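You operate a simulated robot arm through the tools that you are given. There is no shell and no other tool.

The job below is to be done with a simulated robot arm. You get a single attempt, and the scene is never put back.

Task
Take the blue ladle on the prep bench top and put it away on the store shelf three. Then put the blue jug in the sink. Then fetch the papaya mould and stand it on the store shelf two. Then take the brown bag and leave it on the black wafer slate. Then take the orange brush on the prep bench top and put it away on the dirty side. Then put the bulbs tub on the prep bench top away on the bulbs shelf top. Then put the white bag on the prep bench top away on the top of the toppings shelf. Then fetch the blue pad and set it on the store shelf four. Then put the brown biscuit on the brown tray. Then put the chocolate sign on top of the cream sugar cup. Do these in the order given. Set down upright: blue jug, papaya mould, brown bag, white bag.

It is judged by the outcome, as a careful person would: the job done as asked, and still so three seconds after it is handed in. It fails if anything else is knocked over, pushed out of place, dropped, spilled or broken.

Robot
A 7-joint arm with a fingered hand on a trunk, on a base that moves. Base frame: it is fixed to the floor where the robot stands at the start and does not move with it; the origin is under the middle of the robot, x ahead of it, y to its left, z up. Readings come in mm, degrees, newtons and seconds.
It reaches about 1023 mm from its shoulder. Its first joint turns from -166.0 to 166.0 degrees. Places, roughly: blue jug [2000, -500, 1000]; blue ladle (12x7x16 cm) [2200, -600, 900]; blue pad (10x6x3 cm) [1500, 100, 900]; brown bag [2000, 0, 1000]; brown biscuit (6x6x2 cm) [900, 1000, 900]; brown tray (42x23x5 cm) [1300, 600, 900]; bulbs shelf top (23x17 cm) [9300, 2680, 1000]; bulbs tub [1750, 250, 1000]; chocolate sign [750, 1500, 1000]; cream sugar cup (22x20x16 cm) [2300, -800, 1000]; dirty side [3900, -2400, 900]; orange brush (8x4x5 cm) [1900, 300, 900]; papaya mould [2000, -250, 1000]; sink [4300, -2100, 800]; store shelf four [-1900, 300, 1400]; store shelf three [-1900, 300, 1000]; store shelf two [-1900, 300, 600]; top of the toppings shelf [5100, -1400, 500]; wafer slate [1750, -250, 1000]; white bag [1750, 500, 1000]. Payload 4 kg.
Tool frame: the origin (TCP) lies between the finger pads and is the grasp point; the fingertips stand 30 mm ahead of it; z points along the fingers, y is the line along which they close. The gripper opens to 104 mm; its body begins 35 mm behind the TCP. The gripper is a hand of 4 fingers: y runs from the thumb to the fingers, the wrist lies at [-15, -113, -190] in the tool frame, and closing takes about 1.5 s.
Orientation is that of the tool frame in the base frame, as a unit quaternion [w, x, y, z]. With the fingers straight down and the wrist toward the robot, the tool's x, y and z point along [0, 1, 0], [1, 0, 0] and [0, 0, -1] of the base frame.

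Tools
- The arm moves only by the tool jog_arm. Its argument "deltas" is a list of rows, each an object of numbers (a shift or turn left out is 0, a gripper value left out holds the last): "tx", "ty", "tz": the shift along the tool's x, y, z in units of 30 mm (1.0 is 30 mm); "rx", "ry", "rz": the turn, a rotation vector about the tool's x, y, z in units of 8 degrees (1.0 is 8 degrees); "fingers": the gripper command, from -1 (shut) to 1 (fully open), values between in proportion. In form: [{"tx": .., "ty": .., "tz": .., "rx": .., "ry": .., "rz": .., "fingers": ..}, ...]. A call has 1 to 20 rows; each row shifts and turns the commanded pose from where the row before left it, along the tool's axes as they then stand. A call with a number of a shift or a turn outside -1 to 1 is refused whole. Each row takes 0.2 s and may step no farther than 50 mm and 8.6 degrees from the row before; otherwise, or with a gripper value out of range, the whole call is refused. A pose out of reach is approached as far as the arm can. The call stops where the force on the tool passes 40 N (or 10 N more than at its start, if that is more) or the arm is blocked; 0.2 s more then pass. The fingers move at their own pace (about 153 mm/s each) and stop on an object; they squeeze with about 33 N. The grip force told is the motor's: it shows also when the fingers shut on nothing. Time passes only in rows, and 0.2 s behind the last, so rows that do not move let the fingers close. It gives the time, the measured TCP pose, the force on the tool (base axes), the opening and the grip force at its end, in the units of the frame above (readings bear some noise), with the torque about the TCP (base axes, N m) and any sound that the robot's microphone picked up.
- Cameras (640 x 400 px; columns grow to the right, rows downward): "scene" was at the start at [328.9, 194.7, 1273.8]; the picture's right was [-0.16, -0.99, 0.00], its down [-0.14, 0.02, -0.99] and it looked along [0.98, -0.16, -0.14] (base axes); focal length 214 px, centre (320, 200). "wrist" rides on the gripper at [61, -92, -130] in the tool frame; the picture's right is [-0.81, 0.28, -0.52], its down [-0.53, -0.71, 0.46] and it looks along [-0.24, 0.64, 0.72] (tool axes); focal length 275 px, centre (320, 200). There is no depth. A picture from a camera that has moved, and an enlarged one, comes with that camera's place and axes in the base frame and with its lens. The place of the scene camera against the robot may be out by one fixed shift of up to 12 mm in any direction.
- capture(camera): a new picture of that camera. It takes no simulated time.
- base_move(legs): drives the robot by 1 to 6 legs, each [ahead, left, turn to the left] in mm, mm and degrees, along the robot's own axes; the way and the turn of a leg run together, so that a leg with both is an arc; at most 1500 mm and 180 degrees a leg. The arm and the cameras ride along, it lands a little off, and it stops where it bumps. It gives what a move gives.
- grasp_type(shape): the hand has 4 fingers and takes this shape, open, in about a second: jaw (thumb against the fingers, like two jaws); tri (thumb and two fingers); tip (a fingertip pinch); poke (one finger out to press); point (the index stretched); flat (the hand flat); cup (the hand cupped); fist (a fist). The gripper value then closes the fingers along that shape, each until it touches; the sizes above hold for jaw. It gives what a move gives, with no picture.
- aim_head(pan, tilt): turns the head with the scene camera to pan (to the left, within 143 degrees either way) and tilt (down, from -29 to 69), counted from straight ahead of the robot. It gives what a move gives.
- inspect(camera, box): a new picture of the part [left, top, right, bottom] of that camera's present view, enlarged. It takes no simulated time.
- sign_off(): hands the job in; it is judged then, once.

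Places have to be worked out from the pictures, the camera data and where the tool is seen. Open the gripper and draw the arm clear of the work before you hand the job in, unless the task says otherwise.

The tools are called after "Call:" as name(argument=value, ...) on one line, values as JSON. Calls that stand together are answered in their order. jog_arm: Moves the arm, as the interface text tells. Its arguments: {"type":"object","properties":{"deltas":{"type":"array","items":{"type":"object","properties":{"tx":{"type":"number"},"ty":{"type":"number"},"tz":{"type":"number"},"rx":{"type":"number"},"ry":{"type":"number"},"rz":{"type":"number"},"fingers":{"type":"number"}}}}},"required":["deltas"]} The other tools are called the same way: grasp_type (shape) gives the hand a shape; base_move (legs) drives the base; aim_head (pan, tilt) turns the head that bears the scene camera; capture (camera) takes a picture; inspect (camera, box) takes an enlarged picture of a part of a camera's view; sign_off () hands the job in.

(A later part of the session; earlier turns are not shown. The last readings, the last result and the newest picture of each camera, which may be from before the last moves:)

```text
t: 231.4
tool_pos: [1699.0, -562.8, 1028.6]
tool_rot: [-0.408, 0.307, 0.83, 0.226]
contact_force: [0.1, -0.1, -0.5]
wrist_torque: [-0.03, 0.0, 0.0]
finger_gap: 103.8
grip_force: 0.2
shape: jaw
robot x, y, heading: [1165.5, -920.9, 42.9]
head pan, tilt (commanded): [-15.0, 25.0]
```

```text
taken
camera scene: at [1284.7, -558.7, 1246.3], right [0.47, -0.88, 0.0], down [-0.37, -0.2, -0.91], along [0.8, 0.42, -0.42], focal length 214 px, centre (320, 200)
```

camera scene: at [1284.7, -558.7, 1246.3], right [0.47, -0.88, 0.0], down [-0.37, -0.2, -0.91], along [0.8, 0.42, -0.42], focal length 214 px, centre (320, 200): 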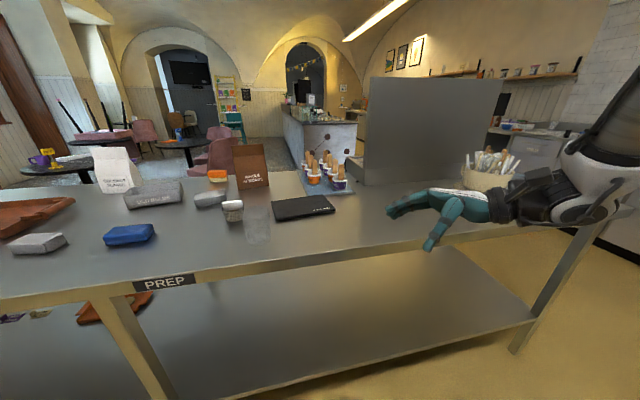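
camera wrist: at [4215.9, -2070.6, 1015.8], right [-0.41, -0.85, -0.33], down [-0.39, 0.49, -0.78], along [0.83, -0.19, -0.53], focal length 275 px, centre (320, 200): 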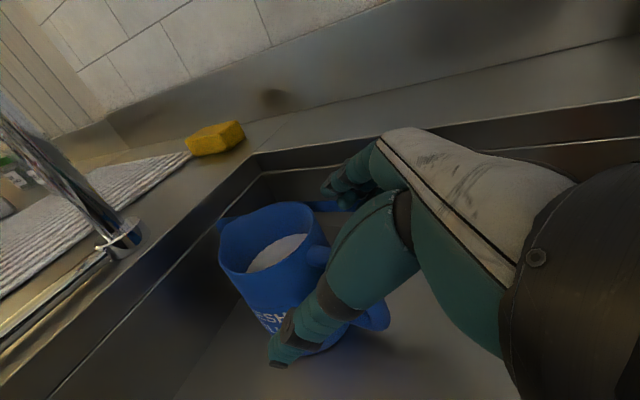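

I raise the arm and restore the hand to its straight-down pose with the wrist toward me, and straighten the base heading.

Call:
jog_arm(deltas=[{"tx": 0.816, "ty": 0.125, "tz": -0.566}, {"tx": 0.816, "ty": 0.125, "tz": -0.566}, {"tx": 0.816, "ty": 0.125, "tz": -0.566}, {"tx": 0.816, "ty": 0.125, "tz": -0.566}, {"tx": 0.816, "ty": 0.125, "tz": -0.566}, {"tx": 0.816, "ty": 0.125, "tz": -0.566}, {"rx": 0.5, "rz": 0.717}, {"ry": -1}, {"ry": -1}, {"ry": -1}, {"ry": -1}, {"ry": -1}, {"ry": -1}, {"ry": -0.87}, {}])

Call:
base_move(legs=[[60, -100, -1.5]])

Call:
inspect(camera="scene", box=[240, 110, 400, 210])

Call:
capture(camera="wrist")

```text
t: 234.6
tool_pos: [1700.9, -563.6, 1208.2]
tool_rot: [-0.001, 0.378, 0.926, 0.002]
contact_force: [0.1, -0.5, -0.1]
wrist_torque: [0.01, -0.02, -0.02]
finger_gap: 104.0
grip_force: 0.1
shape: jaw
robot x, y, heading: [1163.2, -921.1, 42.9]
head pan, tilt (commanded): [-15.0, 25.0]
```

```text
t: 235.9
tool_pos: [1821.4, -610.8, 1208.1]
tool_rot: [-0.001, 0.39, 0.921, 0.002]
contact_force: [-0.1, -0.6, -0.4]
wrist_torque: [0.0, 0.02, -0.02]
finger_gap: 103.9
grip_force: 0.0
shape: jaw
robot x, y, heading: [1278.6, -954.8, 41.5]
head pan, tilt (commanded): [-15.0, 25.0]
```

```text
4.00 times, centred on (320, 160) of scene
camera zoom: at [1406.8, -595.8, 1246.3], right [0.44, -0.9, 0.0], down [-0.38, -0.19, -0.91], along [0.81, 0.4, -0.42], focal length 858 px, centre (320, 360)
```

zoom: 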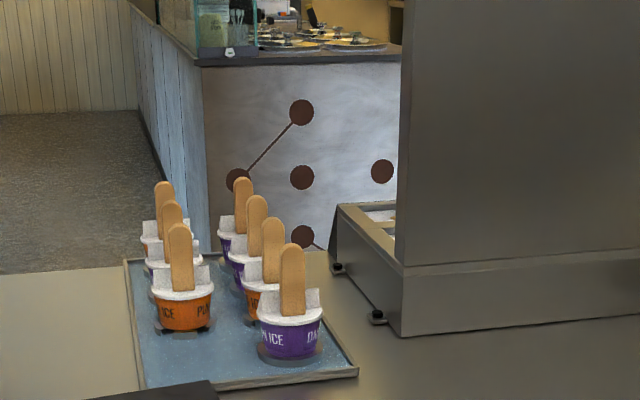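

```text
taken
camera wrist: at [1714.9, -631.8, 1338.7], right [0.76, -0.39, 0.51], down [-0.14, -0.88, -0.46], along [0.63, 0.28, -0.72], focal length 275 px, centre (320, 200)
```

wrist: 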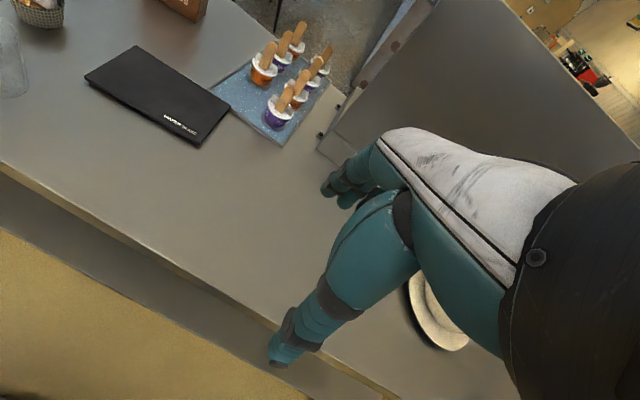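

The papaya cup is the second one in the right row, about (2122,-184), its stick rising to z≈1016. I drive closer and line up.

Call:
base_move(legs=[[0, 90, 0], [215, 0, 0]])

Call:
inspect(camera="scene", box=[240, 100, 440, 225])

Call:
capture(camera="wrist")

```text
t: 238.2
tool_pos: [1918.8, -402.9, 1207.4]
tool_rot: [-0.001, 0.388, 0.921, 0.003]
contact_force: [0.4, -0.7, 0.2]
wrist_torque: [0.01, 0.0, 0.0]
finger_gap: 103.8
grip_force: 0.1
shape: jaw
robot x, y, heading: [1376.7, -749.1, 41.5]
head pan, tilt (commanded): [-15.0, 25.0]
```

```text
3.20 times, centred on (340, 162) of scene
camera zoom: at [1503.6, -389.1, 1246.3], right [0.45, -0.9, 0.0], down [-0.38, -0.19, -0.91], along [0.81, 0.4, -0.42], focal length 686 px, centre (256, 320)
```

zoom: 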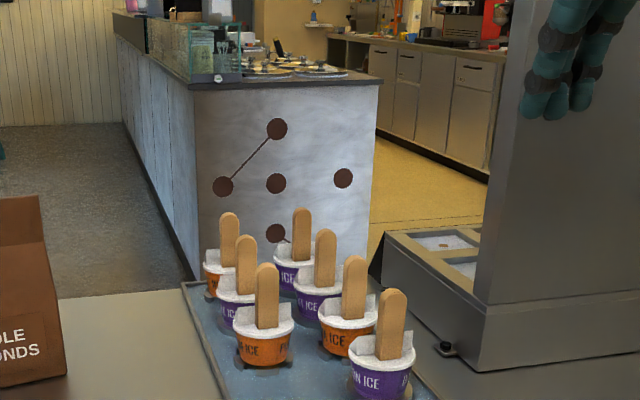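

```text
taken
camera wrist: at [1811.8, -424.3, 1338.8], right [0.76, -0.39, 0.51], down [-0.14, -0.88, -0.46], along [0.63, 0.28, -0.72], focal length 275 px, centre (320, 200)
```

wrist: 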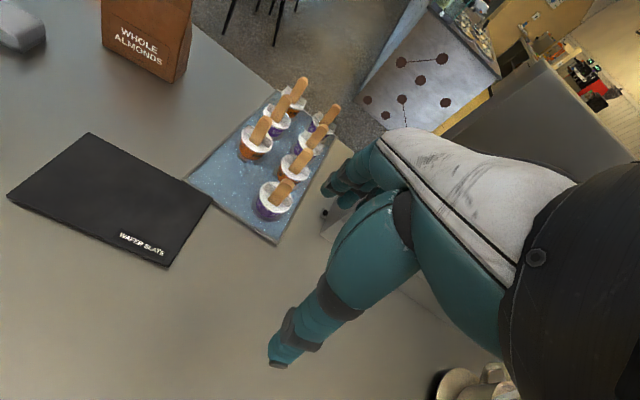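

I zoom the wrist view to triangulate the papaya stick.

Call:
inspect(camera="wrist", box=[230, 70, 390, 240])

```text
2.35 times, centred on (310, 155) of wrist
camera zoom: at [1811.8, -424.3, 1338.8], right [0.76, -0.39, 0.51], down [-0.14, -0.88, -0.46], along [0.63, 0.28, -0.72], focal length 648 px, centre (344, 306)
```

zoom: 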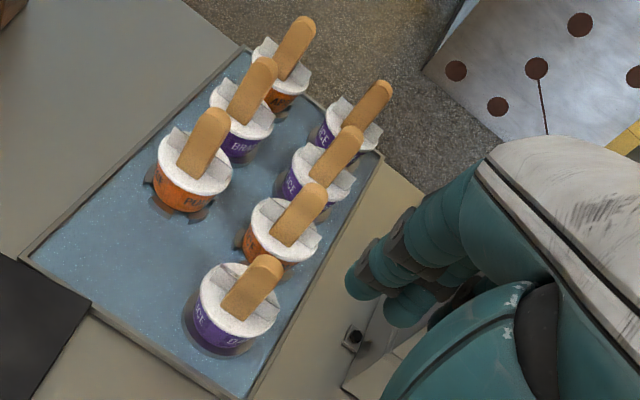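

Papaya's stick runs from about (2129,-197,944) up to (2113,-199,1013). I set the fingers to about 58 mm opening so they miss the neighbours, and move above it.

Call:
jog_arm(deltas=[{"ty": 0.95, "fingers": 0.12}, {"ty": 0.95}, {"ty": 0.95}, {"ty": 0.95}, {"ty": 0.95}, {"ty": 0.95}, {"ty": 0.95}, {"ty": 0.95}, {"ty": 0.95}, {"ty": 0.95}, {"tx": 0.2, "tz": 0.8}, {"tz": 0.8}, {"tz": 0.8}, {"tz": 0.8}, {}])

Call:
capture(camera="wrist")

Call:
inspect(camera="scene", box=[280, 100, 440, 225])

```text
t: 241.4
tool_pos: [2117.3, -201.3, 1112.8]
tool_rot: [-0.002, 0.388, 0.922, 0.002]
contact_force: [1.1, -0.6, -0.1]
wrist_torque: [0.02, -0.05, 0.02]
finger_gap: 58.7
grip_force: 0.1
shape: jaw
robot x, y, heading: [1370.9, -751.2, 41.3]
head pan, tilt (commanded): [-15.0, 25.0]
```

```text
taken
camera wrist: at [2010.5, -221.5, 1243.3], right [0.76, -0.39, 0.51], down [-0.14, -0.88, -0.46], along [0.63, 0.28, -0.72], focal length 275 px, centre (320, 200)
```

wrist: 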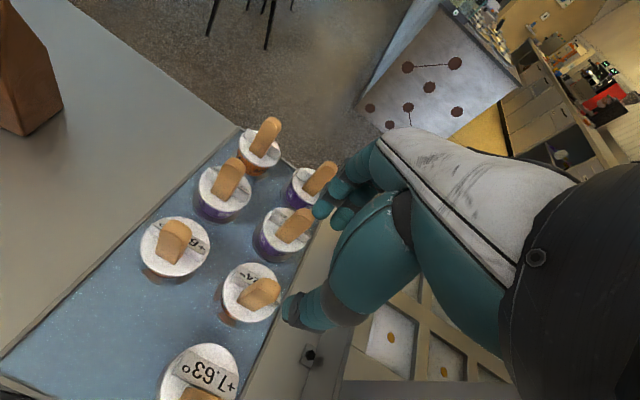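

```text
3.20 times, centred on (360, 162) of scene
camera zoom: at [1503.6, -389.0, 1246.3], right [0.45, -0.9, 0.0], down [-0.38, -0.19, -0.91], along [0.81, 0.4, -0.42], focal length 686 px, centre (192, 320)
```

zoom: 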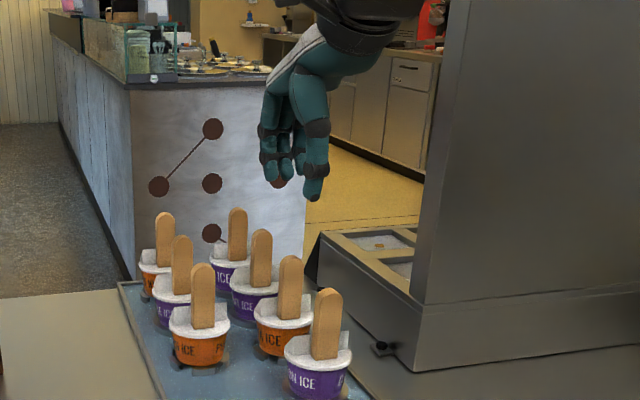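

The stick is centred under the grasp point in both views. I descend so the fingertips reach about z=962.

Call:
jog_arm(deltas=[{"tz": 0.8}, {"tz": 0.8}, {"tz": 0.8}, {"tz": 0.8}, {"tz": 0.7}, {}])

Call:
capture(camera="wrist")

Call:
inspect(camera="scene", box=[310, 130, 430, 220])

```text
t: 242.8
tool_pos: [2118.7, -197.6, 996.5]
tool_rot: [-0.002, 0.389, 0.921, 0.003]
contact_force: [-1.0, 0.7, -0.5]
wrist_torque: [0.02, -0.03, 0.01]
finger_gap: 58.5
grip_force: 0.1
shape: jaw
robot x, y, heading: [1375.7, -751.7, 41.6]
head pan, tilt (commanded): [-15.0, 25.0]
```

```text
taken
camera wrist: at [2011.2, -219.4, 1126.8], right [0.76, -0.39, 0.51], down [-0.14, -0.88, -0.46], along [0.63, 0.28, -0.72], focal length 275 px, centre (320, 200)
```

wrist: 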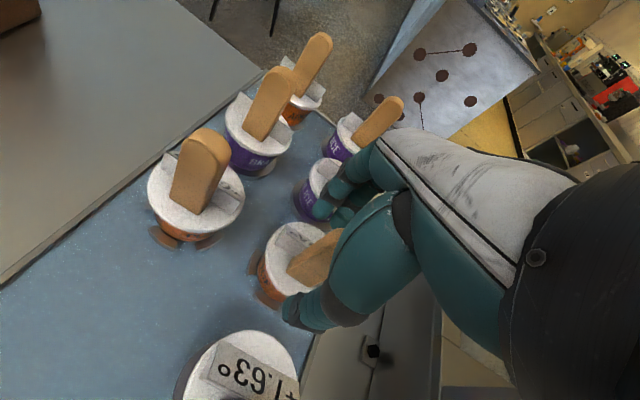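

```text
4.44 times, centred on (370, 175) of scene
camera zoom: at [1503.6, -389.1, 1246.3], right [0.45, -0.9, 0.0], down [-0.38, -0.19, -0.91], along [0.81, 0.4, -0.42], focal length 953 px, centre (98, 311)
```

zoom: 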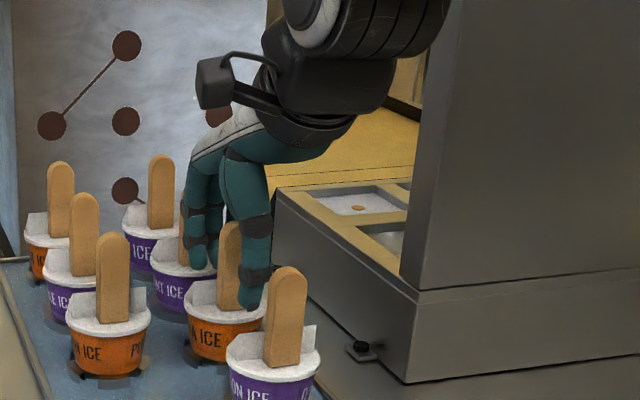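

The stick is between thumb and fingers. I close the hand on it.

Call:
jog_arm(deltas=[{"fingers": -0.4}, {"fingers": -1}, {}, {}, {}, {}, {}, {}])

Call:
capture(camera="wrist")

Call:
inspect(camera="scene", box=[310, 130, 430, 220])

```text
t: 244.6
tool_pos: [2118.1, -197.9, 998.2]
tool_rot: [-0.001, 0.39, 0.921, 0.003]
contact_force: [-0.4, -0.9, 19.0]
wrist_torque: [0.22, -0.32, -0.01]
finger_gap: 11.4
grip_force: 33.1
shape: jaw
robot x, y, heading: [1374.1, -749.2, 41.5]
head pan, tilt (commanded): [-15.0, 25.0]
```

```text
taken
camera wrist: at [2010.8, -219.7, 1128.1], right [0.76, -0.39, 0.51], down [-0.14, -0.88, -0.46], along [0.63, 0.28, -0.72], focal length 275 px, centre (320, 200)
```

wrist: 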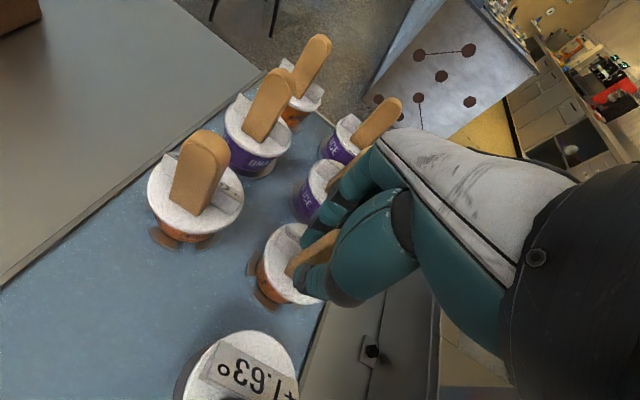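

```text
4.44 times, centred on (370, 175) of scene
camera zoom: at [1503.1, -389.5, 1246.5], right [0.45, -0.9, 0.0], down [-0.38, -0.19, -0.91], along [0.81, 0.4, -0.42], focal length 953 px, centre (98, 311)
```

zoom: 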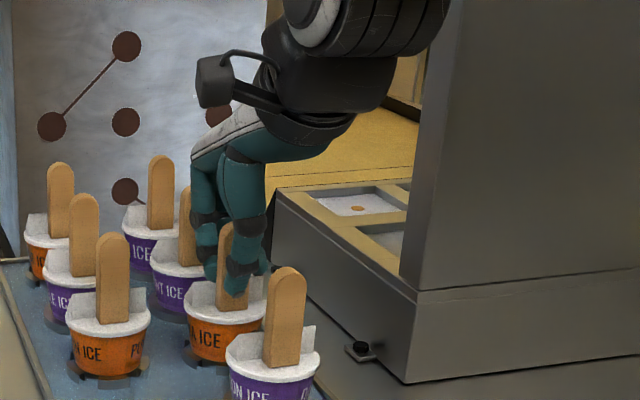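

The stick is gripped (gap 11.4 mm). I lift straight up slowly and check.

Call:
jog_arm(deltas=[{"tz": -0.15}, {"tz": -0.3}, {"tz": -0.5}, {"tz": -0.6}, {"tz": -0.6}, {}])

Call:
inspect(camera="scene", box=[310, 130, 430, 220])

```text
t: 246.0
tool_pos: [2119.9, -199.6, 1062.2]
tool_rot: [-0.002, 0.39, 0.921, 0.003]
contact_force: [0.3, -0.2, -1.7]
wrist_torque: [0.01, 0.0, 0.04]
finger_gap: 10.8
grip_force: 33.0
shape: jaw
robot x, y, heading: [1376.6, -751.5, 41.5]
head pan, tilt (commanded): [-15.0, 25.0]
```

```text
4.44 times, centred on (370, 175) of scene
camera zoom: at [1503.7, -389.0, 1246.3], right [0.45, -0.9, 0.0], down [-0.38, -0.19, -0.91], along [0.81, 0.4, -0.42], focal length 953 px, centre (98, 311)
```

zoom: 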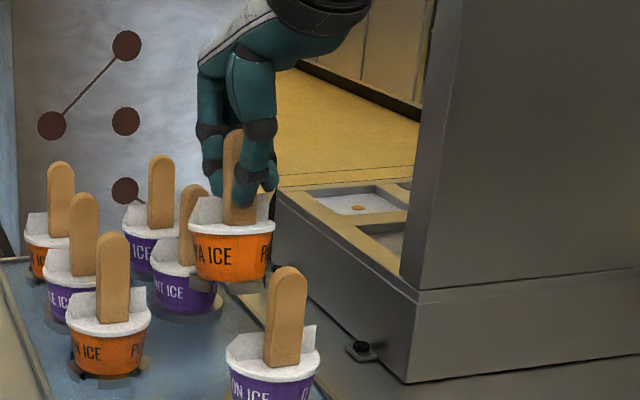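

Papaya (label "…AYA ICE") is lifted upright and clear. I raise it more, draw it back, and drive to the store shelf.

Call:
jog_arm(deltas=[{"tz": -0.8}, {"tz": -0.9}, {"tz": -0.9}, {"tz": -0.9}, {"tz": -0.8}, {"ty": -0.8}, {"ty": -0.9}, {"ty": -0.9}, {"ty": -0.9}, {"ty": -0.9}, {"ty": -0.9}, {"ty": -0.9}, {"ty": -0.9}, {"ty": -0.9}, {}])

Call:
capture(camera="scene")

Call:
base_move(legs=[[-450, 0, 0], [0, 1450, 0], [0, 1350, 0], [0, 0, 179]])

Call:
aim_head(pan=-10, tilt=25)

Call:
capture(camera="scene")

```text
t: 249.2
tool_pos: [1947.2, -367.8, 1187.4]
tool_rot: [-0.001, 0.389, 0.921, 0.002]
contact_force: [0.2, -0.4, -1.2]
wrist_torque: [0.03, 0.01, 0.0]
finger_gap: 10.6
grip_force: 32.9
shape: jaw
robot x, y, heading: [1376.5, -744.6, 41.7]
head pan, tilt (commanded): [-15.0, 25.0]
```

```text
taken
camera scene: at [1503.7, -389.0, 1246.3], right [0.45, -0.9, 0.0], down [-0.38, -0.19, -0.91], along [0.81, 0.4, -0.42], focal length 214 px, centre (320, 200)
```

scene: 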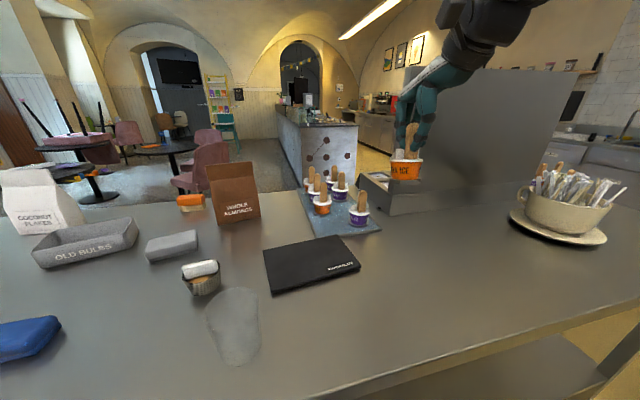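

```text
t: 272.2
tool_pos: [-1371.9, 745.3, 1187.7]
tool_rot: [0.002, 0.903, -0.429, 0.002]
contact_force: [-0.5, 0.7, -1.6]
wrist_torque: [0.01, -0.04, -0.01]
finger_gap: 10.4
grip_force: 33.0
shape: jaw
robot x, y, heading: [-769.2, 1074.4, -143.7]
head pan, tilt (commanded): [-15.0, 25.0]
```

```text
t: 272.9
tool_pos: [-1370.3, 745.2, 1187.5]
tool_rot: [0.004, 0.903, -0.43, 0.001]
contact_force: [-0.7, 0.2, -1.3]
wrist_torque: [0.03, 0.0, -0.01]
finger_gap: 10.5
grip_force: 32.6
shape: jaw
robot x, y, heading: [-769.5, 1075.5, -143.8]
head pan, tilt (commanded): [-10.0, 25.0]
```

```text
taken
camera scene: at [-928.8, 741.3, 1246.3], right [-0.45, 0.9, 0.0], down [0.38, 0.19, -0.91], along [-0.81, -0.4, -0.42], focal length 214 px, centre (320, 200)
```

scene: 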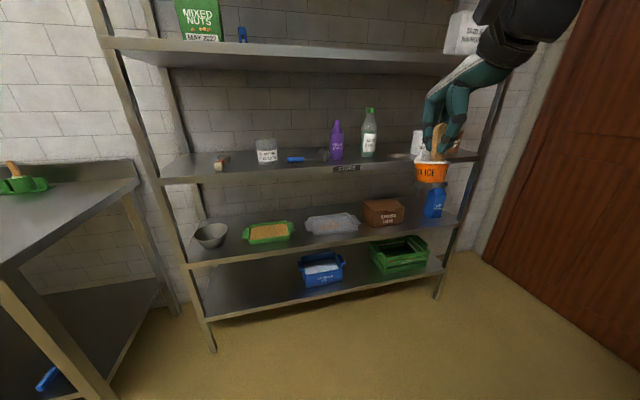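

I'm in front of the shelf, slightly rotated. I square up, approach, and lower the cup in front of the shelf unit to look at shelf two's free strip.

Call:
base_move(legs=[[0, 0, 5], [0, 100, 0], [400, 0, 0]])

Call:
aim_head(pan=-10, tilt=40)

Call:
capture(camera="scene")

Call:
capture(camera="wrist")

```text
t: 276.7
tool_pos: [-1579.1, 353.3, 1186.7]
tool_rot: [0.003, 0.921, -0.39, 0.002]
contact_force: [-0.7, 0.1, -1.4]
wrist_torque: [0.03, 0.01, -0.01]
finger_gap: 10.6
grip_force: 32.7
shape: jaw
robot x, y, heading: [-1010.2, 730.6, -138.4]
head pan, tilt (commanded): [-10.0, 25.0]
```

```text
t: 277.4
tool_pos: [-1579.7, 353.1, 1188.1]
tool_rot: [0.003, 0.921, -0.39, 0.002]
contact_force: [0.4, -0.1, -1.2]
wrist_torque: [0.03, 0.0, -0.02]
finger_gap: 10.6
grip_force: 32.7
shape: jaw
robot x, y, heading: [-1006.3, 730.5, -138.8]
head pan, tilt (commanded): [-10.0, 40.0]
```

```text
taken
camera scene: at [-1131.4, 389.0, 1223.0], right [-0.52, 0.85, 0.0], down [0.55, 0.33, -0.77], along [-0.66, -0.4, -0.64], focal length 214 px, centre (320, 200)
```

scene: 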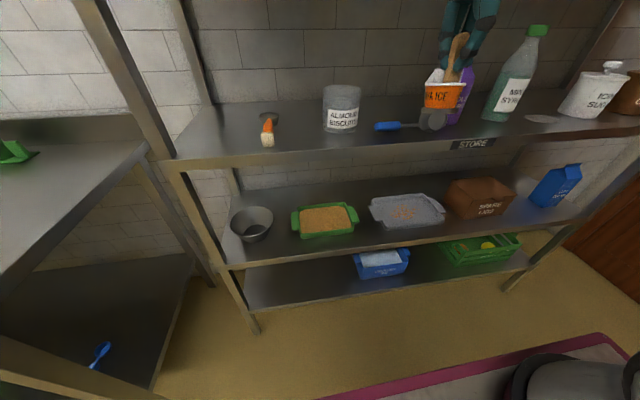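

```text
taken
camera wrist: at [-1469.7, 373.0, 1318.2], right [-0.76, 0.39, 0.51], down [0.14, 0.88, -0.46], along [-0.63, -0.28, -0.72], focal length 275 px, centre (320, 200)
```

wrist: 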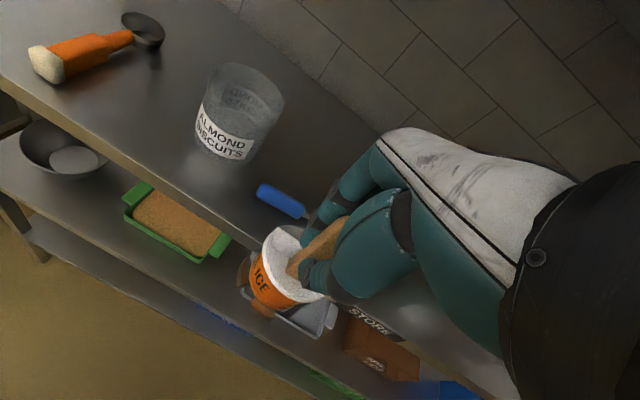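

I zoom in on shelf two to measure the free strip at its front and its height.

Call:
inspect(camera="scene", box=[220, 130, 460, 280])

```text
2.67 times, centred on (340, 205) of scene
camera zoom: at [-1131.4, 389.0, 1223.0], right [-0.52, 0.85, 0.0], down [0.55, 0.33, -0.77], along [-0.66, -0.4, -0.64], focal length 572 px, centre (267, 187)
```

zoom: 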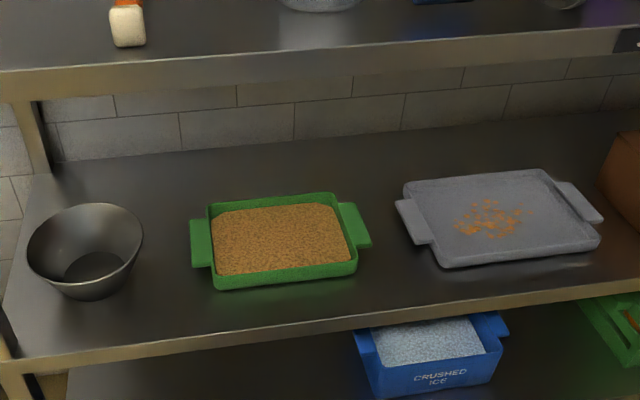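

Shelf two's top is near z≈630 and there's a gap between the green and grey trays at the front. I back up a bit, extend the arm and lower the cup to shelf-two height outside the shelf.

Call:
base_move(legs=[[-150, 0, 0]])

Call:
jog_arm(deltas=[{"ty": 0.9}, {"ty": 0.9}, {"ty": 0.9}, {"tz": 0.8}, {"tz": 0.95}, {"tz": 0.95}, {"tz": 0.95}, {"tz": 0.95}, {"tz": 0.95}, {"tz": 0.95}, {"tz": 0.95}, {"tz": 0.95}, {"tz": 0.95}, {"tz": 0.95}, {"tz": 0.95}, {"tz": 0.95}, {"tz": 0.95}, {}])

Call:
capture(camera="scene")

Call:
capture(camera="wrist")

```text
t: 278.8
tool_pos: [-1467.1, 450.0, 1187.8]
tool_rot: [0.002, 0.921, -0.389, 0.002]
contact_force: [0.2, -0.5, -1.1]
wrist_torque: [0.0, 0.0, -0.01]
finger_gap: 10.5
grip_force: 33.5
shape: jaw
robot x, y, heading: [-895.4, 830.6, -138.7]
head pan, tilt (commanded): [-10.0, 40.0]
```

```text
t: 282.6
tool_pos: [-1524.6, 390.4, 793.8]
tool_rot: [0.003, 0.921, -0.389, 0.002]
contact_force: [-0.2, 0.4, -2.6]
wrist_torque: [0.0, 0.02, 0.04]
finger_gap: 10.6
grip_force: 33.3
shape: jaw
robot x, y, heading: [-892.8, 826.8, -138.6]
head pan, tilt (commanded): [-10.0, 40.0]
```

```text
taken
camera scene: at [-1018.6, 487.5, 1223.0], right [-0.52, 0.85, 0.0], down [0.55, 0.33, -0.77], along [-0.65, -0.4, -0.64], focal length 214 px, centre (320, 200)
```

scene: 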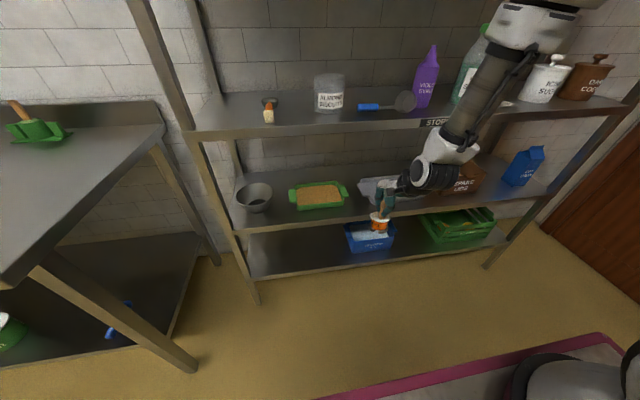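

```text
taken
camera wrist: at [-1415.3, 411.1, 924.2], right [-0.76, 0.39, 0.51], down [0.14, 0.88, -0.46], along [-0.63, -0.28, -0.72], focal length 275 px, centre (320, 200)
```

wrist: 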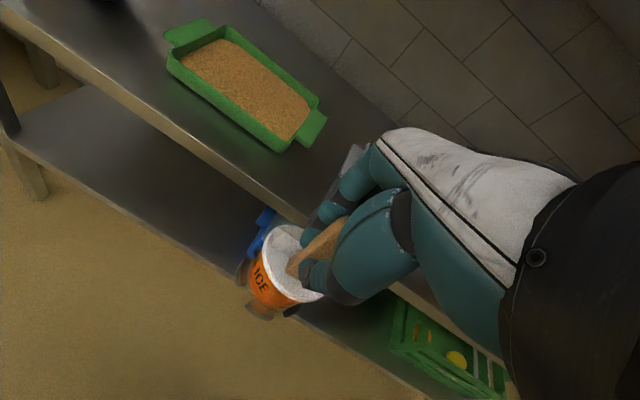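

Height is right. I lower to about z=750 and move the cup forward under shelf three into the gap, then check.

Call:
jog_arm(deltas=[{"tz": 0.7}, {"tz": 0.7}, {"ty": 0.8}, {"ty": 0.8}, {"ty": 0.8, "tx": -0.2}, {"ty": 0.8, "tx": -0.18}, {}])

Call:
capture(camera="wrist")

Call:
inspect(camera="scene", box=[270, 130, 470, 255])

```text
t: 284.2
tool_pos: [-1602.4, 333.3, 751.3]
tool_rot: [0.003, 0.921, -0.389, 0.001]
contact_force: [0.3, 1.4, -2.2]
wrist_torque: [-0.02, -0.03, -0.02]
finger_gap: 10.5
grip_force: 33.4
shape: jaw
robot x, y, heading: [-896.6, 835.1, -138.4]
head pan, tilt (commanded): [-10.0, 40.0]
```

```text
taken
camera wrist: at [-1492.6, 353.5, 880.9], right [-0.76, 0.39, 0.51], down [0.14, 0.88, -0.46], along [-0.63, -0.28, -0.72], focal length 275 px, centre (320, 200)
```

wrist: 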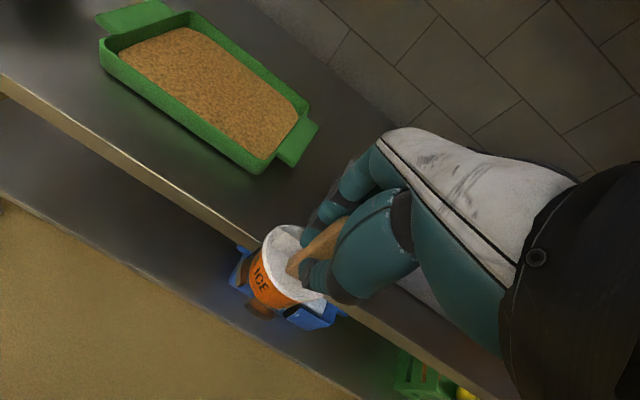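

```text
3.20 times, centred on (370, 192) of scene
camera zoom: at [-1018.6, 487.5, 1223.0], right [-0.52, 0.85, 0.0], down [0.55, 0.33, -0.77], along [-0.65, -0.4, -0.64], focal length 686 px, centre (160, 224)
```

zoom: 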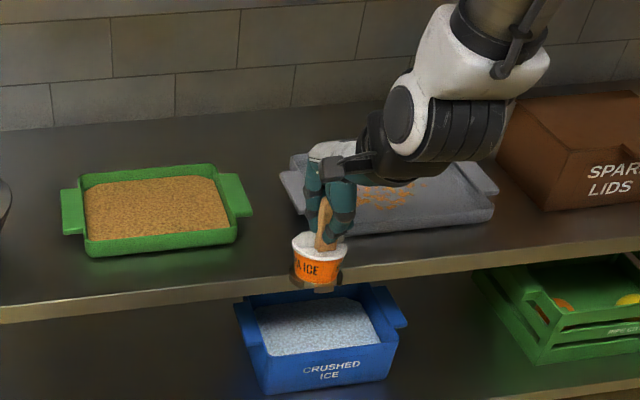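

The cup is clear of the edge. I move the remaining 68 mm forward and check alignment with the gap.

Call:
jog_arm(deltas=[{"ty": 0.75}, {"ty": 0.75}, {"ty": 0.75}, {}])

Call:
capture(camera="wrist")

Call:
inspect(camera="scene", box=[290, 150, 450, 250])

```text
t: 285.2
tool_pos: [-1649.4, 285.4, 750.8]
tool_rot: [0.003, 0.921, -0.389, 0.001]
contact_force: [-0.4, -0.3, -1.9]
wrist_torque: [0.01, 0.02, -0.02]
finger_gap: 10.6
grip_force: 33.4
shape: jaw
robot x, y, heading: [-896.4, 831.0, -138.5]
head pan, tilt (commanded): [-10.0, 40.0]
```

```text
taken
camera wrist: at [-1540.5, 306.5, 881.9], right [-0.76, 0.39, 0.51], down [0.14, 0.88, -0.46], along [-0.63, -0.28, -0.72], focal length 275 px, centre (320, 200)
```

wrist: 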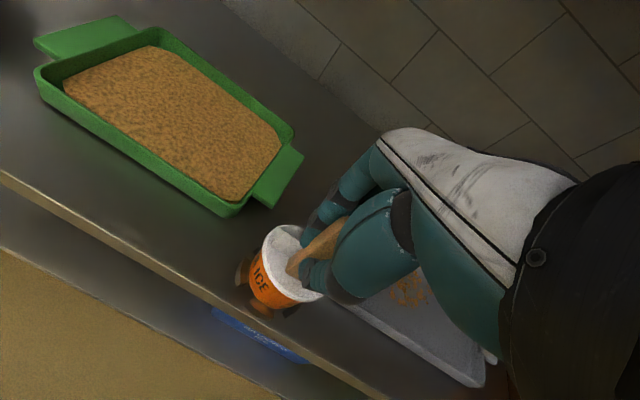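

```text
4.00 times, centred on (370, 200) of scene
camera zoom: at [-1018.6, 487.5, 1223.0], right [-0.52, 0.85, 0.0], down [0.55, 0.33, -0.77], along [-0.65, -0.4, -0.64], focal length 858 px, centre (120, 200)
```

zoom: 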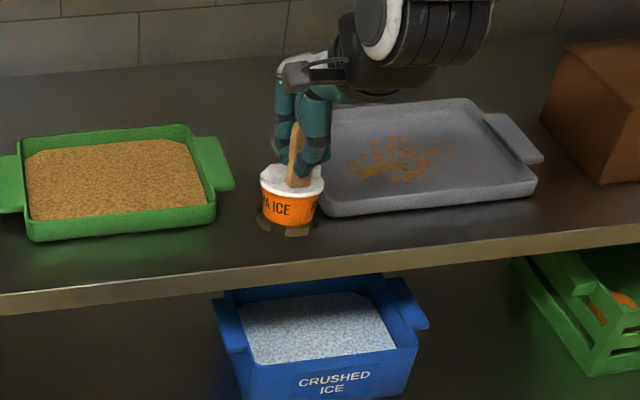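

The cup hovers between the two trays over the shelf. I lower it gently until it touches.

Call:
jog_arm(deltas=[{"tz": 0.25}, {"tz": 0.25}, {"tz": 0.2}, {}])

Call:
jog_arm(deltas=[{"tz": 0.1}, {"tz": 0.1}, {}])

Call:
inspect(camera="scene", box=[290, 150, 450, 250])

```text
t: 286.2
tool_pos: [-1649.4, 284.9, 729.7]
tool_rot: [0.003, 0.921, -0.389, 0.002]
contact_force: [0.2, 0.0, -2.0]
wrist_torque: [-0.01, 0.01, -0.01]
finger_gap: 10.7
grip_force: 32.5
shape: jaw
robot x, y, heading: [-895.0, 832.1, -138.8]
head pan, tilt (commanded): [-10.0, 40.0]
```

```text
t: 287.0
tool_pos: [-1650.7, 284.7, 725.2]
tool_rot: [0.003, 0.921, -0.389, 0.002]
contact_force: [-0.2, -0.8, -1.0]
wrist_torque: [-0.01, 0.0, 0.0]
finger_gap: 10.4
grip_force: 32.8
shape: jaw
robot x, y, heading: [-896.8, 833.5, -138.6]
head pan, tilt (commanded): [-10.0, 40.0]
```

```text
4.00 times, centred on (370, 200) of scene
camera zoom: at [-1018.6, 487.5, 1223.0], right [-0.52, 0.85, 0.0], down [0.55, 0.33, -0.77], along [-0.65, -0.4, -0.64], focal length 858 px, centre (120, 200)
```

zoom: 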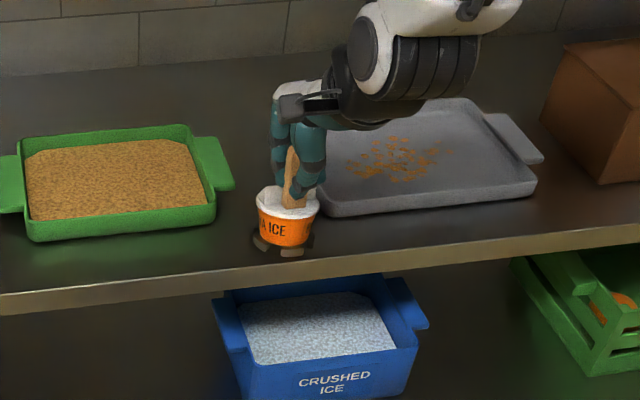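

The cup is close to the front edge, so I shift 12 mm deeper and keep lowering in small steps.

Call:
jog_arm(deltas=[{"ty": 0.4}, {"tz": 0.1}, {"tz": 0.1}, {}])

Call:
inspect(camera="scene", box=[310, 160, 410, 240])

```text
t: 288.0
tool_pos: [-1657.2, 276.8, 718.8]
tool_rot: [0.003, 0.921, -0.39, 0.002]
contact_force: [0.8, 0.1, 5.3]
wrist_torque: [-0.02, 0.03, 0.0]
finger_gap: 10.9
grip_force: 32.7
shape: jaw
robot x, y, heading: [-895.3, 829.9, -138.6]
head pan, tilt (commanded): [-10.0, 40.0]
```

```text
5.00 times, centred on (360, 200) of scene
camera zoom: at [-1018.4, 487.6, 1223.0], right [-0.52, 0.85, 0.0], down [0.55, 0.33, -0.77], along [-0.65, -0.4, -0.64], focal length 1072 px, centre (120, 200)
```

zoom: 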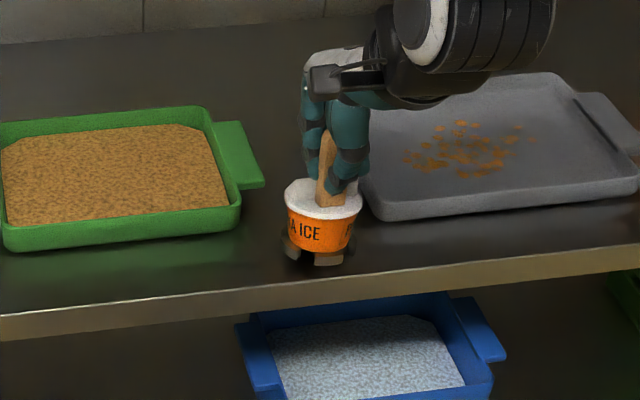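

It touches the shelf (5 N up). I open the fingers partly and check it stands.

Call:
jog_arm(deltas=[{"fingers": -0.6}, {"fingers": -0.3}, {"fingers": 0}, {}, {}])

Call:
inspect(camera="scene", box=[310, 160, 410, 240])

Call:
capture(camera="wrist")

```text
t: 289.2
tool_pos: [-1657.3, 277.0, 718.9]
tool_rot: [0.002, 0.921, -0.389, 0.002]
contact_force: [-0.2, -0.8, 0.2]
wrist_torque: [-0.01, 0.0, -0.01]
finger_gap: 51.6
grip_force: 0.0
shape: jaw
robot x, y, heading: [-893.9, 828.4, -138.7]
head pan, tilt (commanded): [-10.0, 40.0]
```

```text
5.00 times, centred on (360, 200) of scene
camera zoom: at [-1018.6, 487.5, 1223.0], right [-0.52, 0.85, 0.0], down [0.55, 0.33, -0.77], along [-0.65, -0.4, -0.64], focal length 1072 px, centre (120, 200)
```

zoom: 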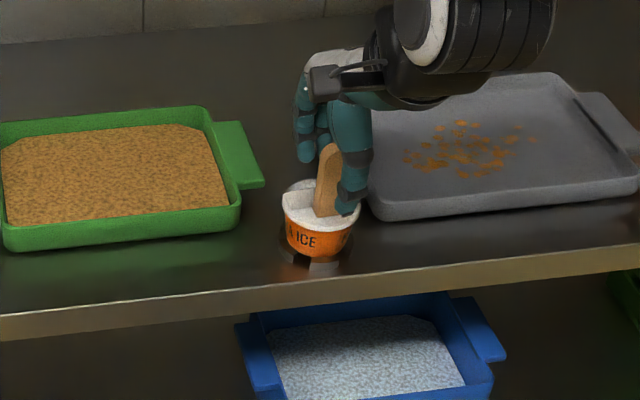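

```text
taken
camera wrist: at [-1548.0, 297.6, 849.2], right [-0.76, 0.39, 0.51], down [0.14, 0.88, -0.46], along [-0.63, -0.28, -0.72], focal length 275 px, centre (320, 200)
```

wrist: 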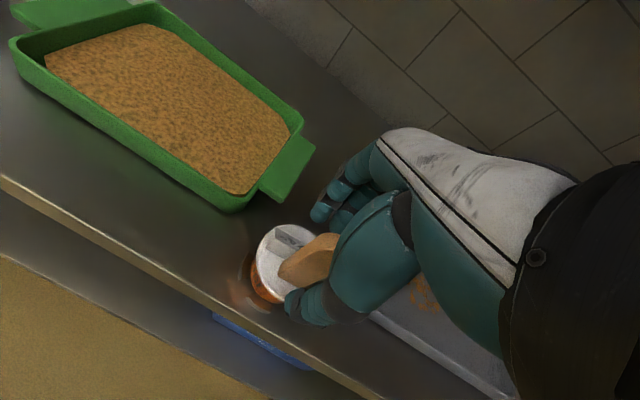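

The cup stands on the shelf. I open the hand wider so nothing drags on the stick, then lift straight up a little.

Call:
jog_arm(deltas=[{"fingers": 0.35}, {"fingers": 0.7}, {}, {"tz": -0.3}, {"tz": -0.6}, {"tz": -0.6}, {}])

Call:
inspect(camera="scene", box=[310, 160, 410, 240])

Call:
capture(camera="wrist")

```text
t: 290.8
tool_pos: [-1658.9, 277.4, 764.6]
tool_rot: [0.003, 0.921, -0.389, 0.001]
contact_force: [0.1, 0.1, -0.1]
wrist_torque: [-0.01, 0.01, -0.02]
finger_gap: 88.2
grip_force: 0.1
shape: jaw
robot x, y, heading: [-893.6, 829.6, -138.8]
head pan, tilt (commanded): [-10.0, 40.0]
```

```text
5.00 times, centred on (360, 200) of scene
camera zoom: at [-1018.5, 487.5, 1223.0], right [-0.52, 0.85, 0.0], down [0.55, 0.33, -0.77], along [-0.65, -0.4, -0.64], focal length 1072 px, centre (120, 200)
```

zoom: 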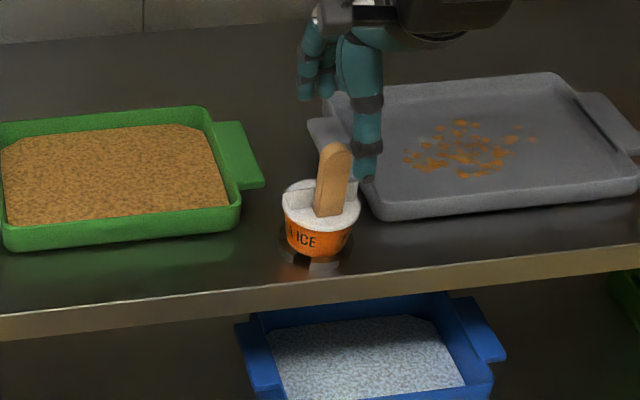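

```text
taken
camera wrist: at [-1549.3, 297.7, 895.4], right [-0.76, 0.39, 0.51], down [0.14, 0.88, -0.46], along [-0.63, -0.28, -0.72], focal length 275 px, centre (320, 200)
```

wrist: 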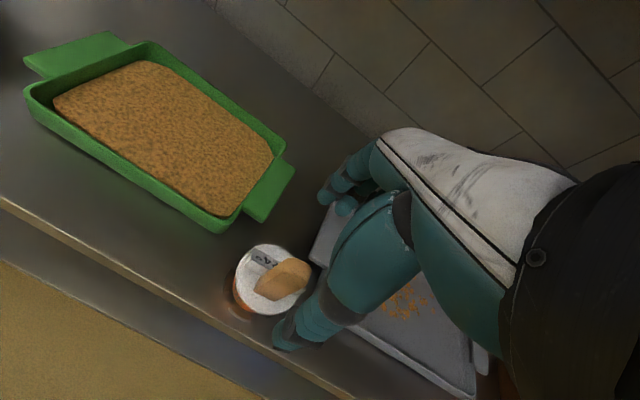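

The papaya mould stands on shelf two. I lift clear of the stick, withdraw back and raise the arm.

Call:
jog_arm(deltas=[{"tz": -0.7}, {"tz": -0.7}, {"ty": -0.9}, {"ty": -0.9}, {"ty": -0.9}, {"ty": -0.9}, {"ty": -0.9}, {"ty": -0.9}, {"ty": -0.9}, {"tz": -0.95}, {"tz": -0.95}, {"tz": -0.95}, {"tz": -0.95}, {"tz": -0.95}, {"tz": -0.95}, {"tz": -0.95}, {"tz": -0.95}, {"tz": -0.95}, {"tz": -0.95}])

Call:
capture(camera="scene")

```text
t: 294.8
tool_pos: [-1522.0, 410.6, 1090.5]
tool_rot: [0.002, 0.921, -0.389, 0.001]
contact_force: [-0.7, 0.2, -0.4]
wrist_torque: [0.03, 0.01, 0.03]
finger_gap: 88.2
grip_force: 0.1
shape: jaw
robot x, y, heading: [-894.5, 831.2, -139.0]
head pan, tilt (commanded): [-10.0, 40.0]
```

```text
taken
camera scene: at [-1018.7, 487.5, 1223.0], right [-0.52, 0.85, 0.0], down [0.55, 0.33, -0.77], along [-0.65, -0.4, -0.64], focal length 214 px, centre (320, 200)
```

scene: 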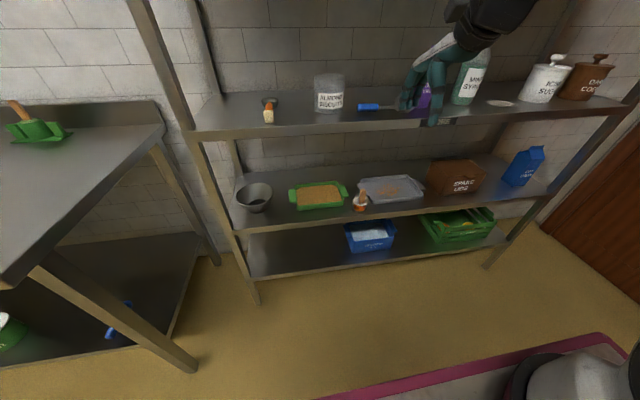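

Task three is done. Now the brown almond bag: I drive back to the bench in front of it and the slate.

Call:
base_move(legs=[[-220, 0, 0], [0, 0, 180], [0, -1230, 0], [0, -1230, 0], [250, 0, 0]])

Call:
aim_head(pan=-5, tilt=25)

Call:
capture(camera="scene")

Call:
capture(camera="wrist")

```text
t: 316.8
tool_pos: [1708.4, -205.5, 1090.1]
tool_rot: [-0.002, 0.373, 0.928, 0.003]
contact_force: [0.0, 0.2, 0.6]
wrist_torque: [0.0, -0.04, 0.03]
finger_gap: 88.1
grip_force: 0.0
shape: jaw
robot x, y, heading: [1096.3, -644.1, 43.3]
head pan, tilt (commanded): [-10.0, 40.0]
```

```text
t: 317.6
tool_pos: [1709.0, -204.7, 1090.6]
tool_rot: [-0.002, 0.373, 0.928, 0.003]
contact_force: [0.5, 0.4, -0.1]
wrist_torque: [0.03, -0.01, -0.02]
finger_gap: 88.1
grip_force: 0.0
shape: jaw
robot x, y, heading: [1092.1, -642.6, 43.5]
head pan, tilt (commanded): [-5.0, 25.0]
```

```text
taken
camera scene: at [1204.8, -268.7, 1246.2], right [0.62, -0.78, 0.0], down [-0.33, -0.26, -0.91], along [0.71, 0.56, -0.42], focal length 214 px, centre (320, 200)
```

scene: 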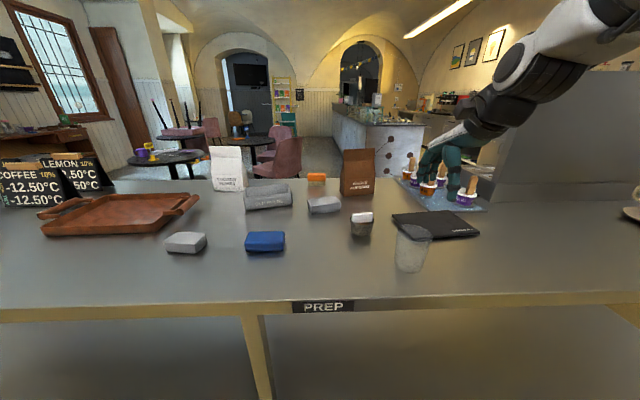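

```text
taken
camera wrist: at [1602.9, -229.9, 1221.0], right [0.78, -0.37, 0.51], down [-0.11, -0.88, -0.46], along [0.62, 0.3, -0.72], focal length 275 px, centre (320, 200)
```

wrist: 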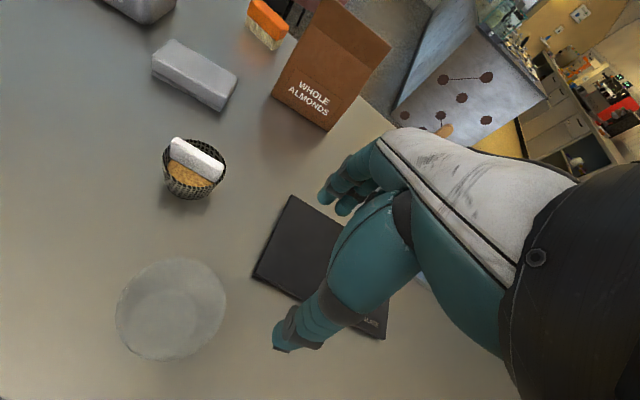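

I zoom in on the bag, the slate and the tumbler to measure them.

Call:
inspect(camera="scene", box=[300, 130, 500, 280])

Call:
inspect(camera="wrist", box=[240, 0, 400, 140])

```text
2.67 times, centred on (400, 205) of scene
camera zoom: at [1204.8, -268.7, 1246.2], right [0.62, -0.78, 0.0], down [-0.33, -0.26, -0.91], along [0.71, 0.56, -0.42], focal length 572 px, centre (107, 187)
```

zoom: 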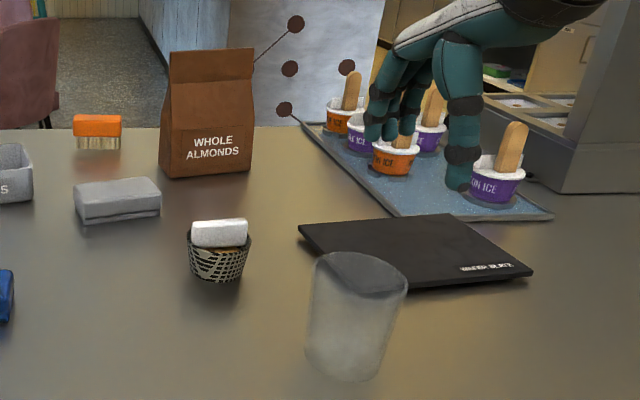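

```text
2.86 times, centred on (320, 70) of wrist
camera zoom: at [1602.9, -229.9, 1221.0], right [0.78, -0.37, 0.51], down [-0.11, -0.88, -0.46], along [0.62, 0.3, -0.72], focal length 786 px, centre (320, 571)
```

zoom: 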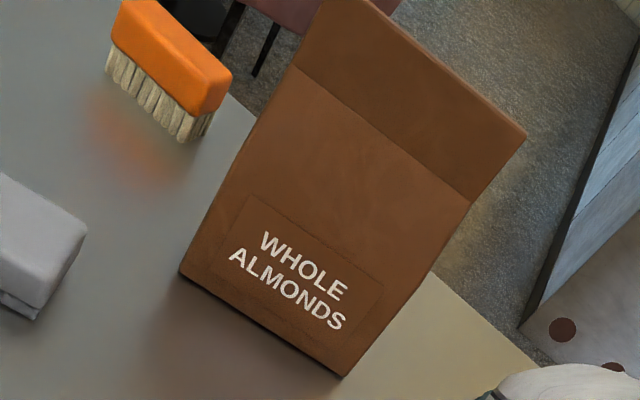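

Bag: centre ≈(1934,108), top edge z≈1083, yawed about 11°; slate centre ≈(1850,-203). I raise the hand, straighten and drive close to the bench.

Call:
jog_arm(deltas=[{"tz": -0.95, "fingers": 1}, {"tz": -0.95}, {"tz": -0.95}, {"tz": -0.95}])

Call:
base_move(legs=[[0, 80, -2.1], [165, 0, 0]])

Call:
capture(camera="wrist")

Call:
inspect(camera="scene", box=[260, 110, 500, 260])

```text
t: 318.6
tool_pos: [1709.7, -205.2, 1204.2]
tool_rot: [-0.001, 0.374, 0.927, 0.003]
contact_force: [-1.0, 0.1, 0.1]
wrist_torque: [0.06, 0.01, 0.01]
finger_gap: 103.7
grip_force: 0.1
shape: jaw
robot x, y, heading: [1097.7, -648.2, 43.5]
head pan, tilt (commanded): [-5.0, 25.0]
```

```text
t: 320.7
tool_pos: [1793.3, -61.9, 1203.3]
tool_rot: [-0.002, 0.391, 0.921, 0.003]
contact_force: [-0.4, 0.1, -0.6]
wrist_torque: [-0.01, -0.01, -0.02]
finger_gap: 103.9
grip_force: 0.1
shape: jaw
robot x, y, heading: [1163.9, -481.4, 41.4]
head pan, tilt (commanded): [-5.0, 25.0]
```

```text
taken
camera wrist: at [1685.9, -82.7, 1334.3], right [0.76, -0.39, 0.51], down [-0.14, -0.88, -0.46], along [0.63, 0.28, -0.72], focal length 275 px, centre (320, 200)
```

wrist: 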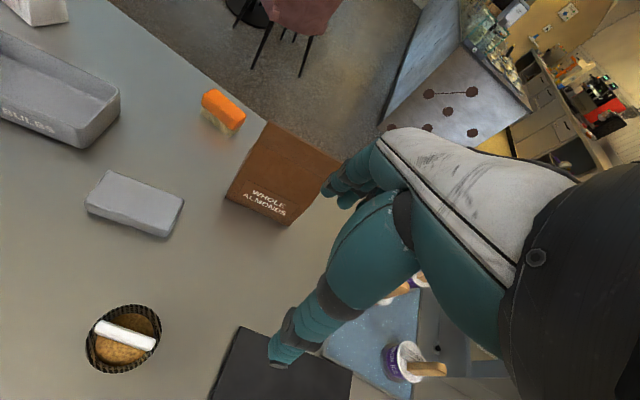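

```text
2.67 times, centred on (380, 185) of scene
camera zoom: at [1286.3, -107.3, 1246.3], right [0.59, -0.81, 0.0], down [-0.34, -0.25, -0.91], along [0.73, 0.54, -0.42], focal length 572 px, centre (160, 240)
```

zoom: 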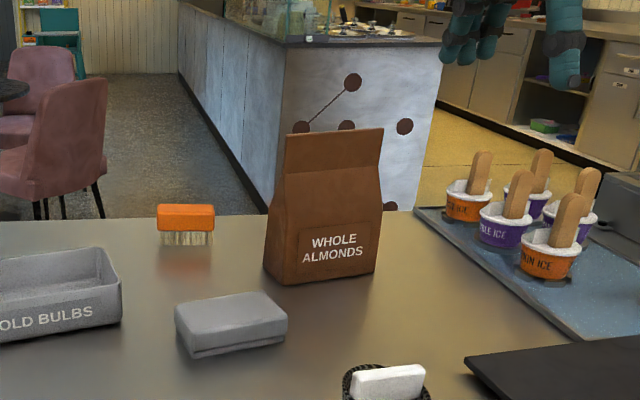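

I rotate the hand to match the bag's yaw and move above its top edge for a check.

Call:
jog_arm(deltas=[{"rz": -0.6, "fingers": 1}, {"rz": -0.59}, {"ty": 0.9, "tx": -0.05}, {"ty": 0.9, "tx": -0.05}, {"ty": 0.9, "tx": -0.05}, {"ty": 0.9, "tx": -0.05}, {"ty": 0.9, "tx": -0.05}, {"ty": 0.9, "tx": -0.05}, {"ty": 0.9, "tx": -0.05}, {"ty": 0.85, "tx": -0.05}, {"tz": 0.9}, {"tz": 0.9}, {}])

Call:
capture(camera="wrist")

Call:
inspect(camera="scene", box=[280, 70, 480, 220])

```text
t: 323.5
tool_pos: [1928.6, 103.1, 1151.4]
tool_rot: [-0.001, 0.312, 0.95, 0.003]
contact_force: [-0.4, 0.3, 0.3]
wrist_torque: [0.0, 0.02, -0.01]
finger_gap: 103.8
grip_force: 0.0
shape: jaw
robot x, y, heading: [1165.4, -478.5, 41.4]
head pan, tilt (commanded): [-5.0, 25.0]
```

```text
taken
camera wrist: at [1826.9, 63.9, 1281.2], right [0.82, -0.26, 0.52], down [0.01, -0.89, -0.46], along [0.58, 0.38, -0.72], focal length 275 px, centre (320, 200)
```

wrist: 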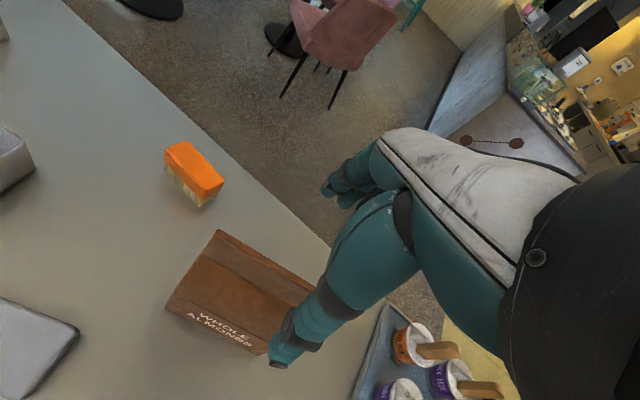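

```text
2.67 times, centred on (380, 145) of scene
camera zoom: at [1286.3, -107.2, 1246.3], right [0.59, -0.81, 0.0], down [-0.34, -0.25, -0.91], along [0.73, 0.54, -0.42], focal length 572 px, centre (160, 347)
```

zoom: 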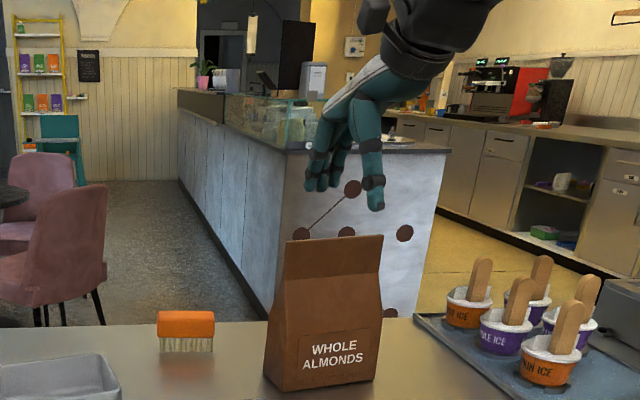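

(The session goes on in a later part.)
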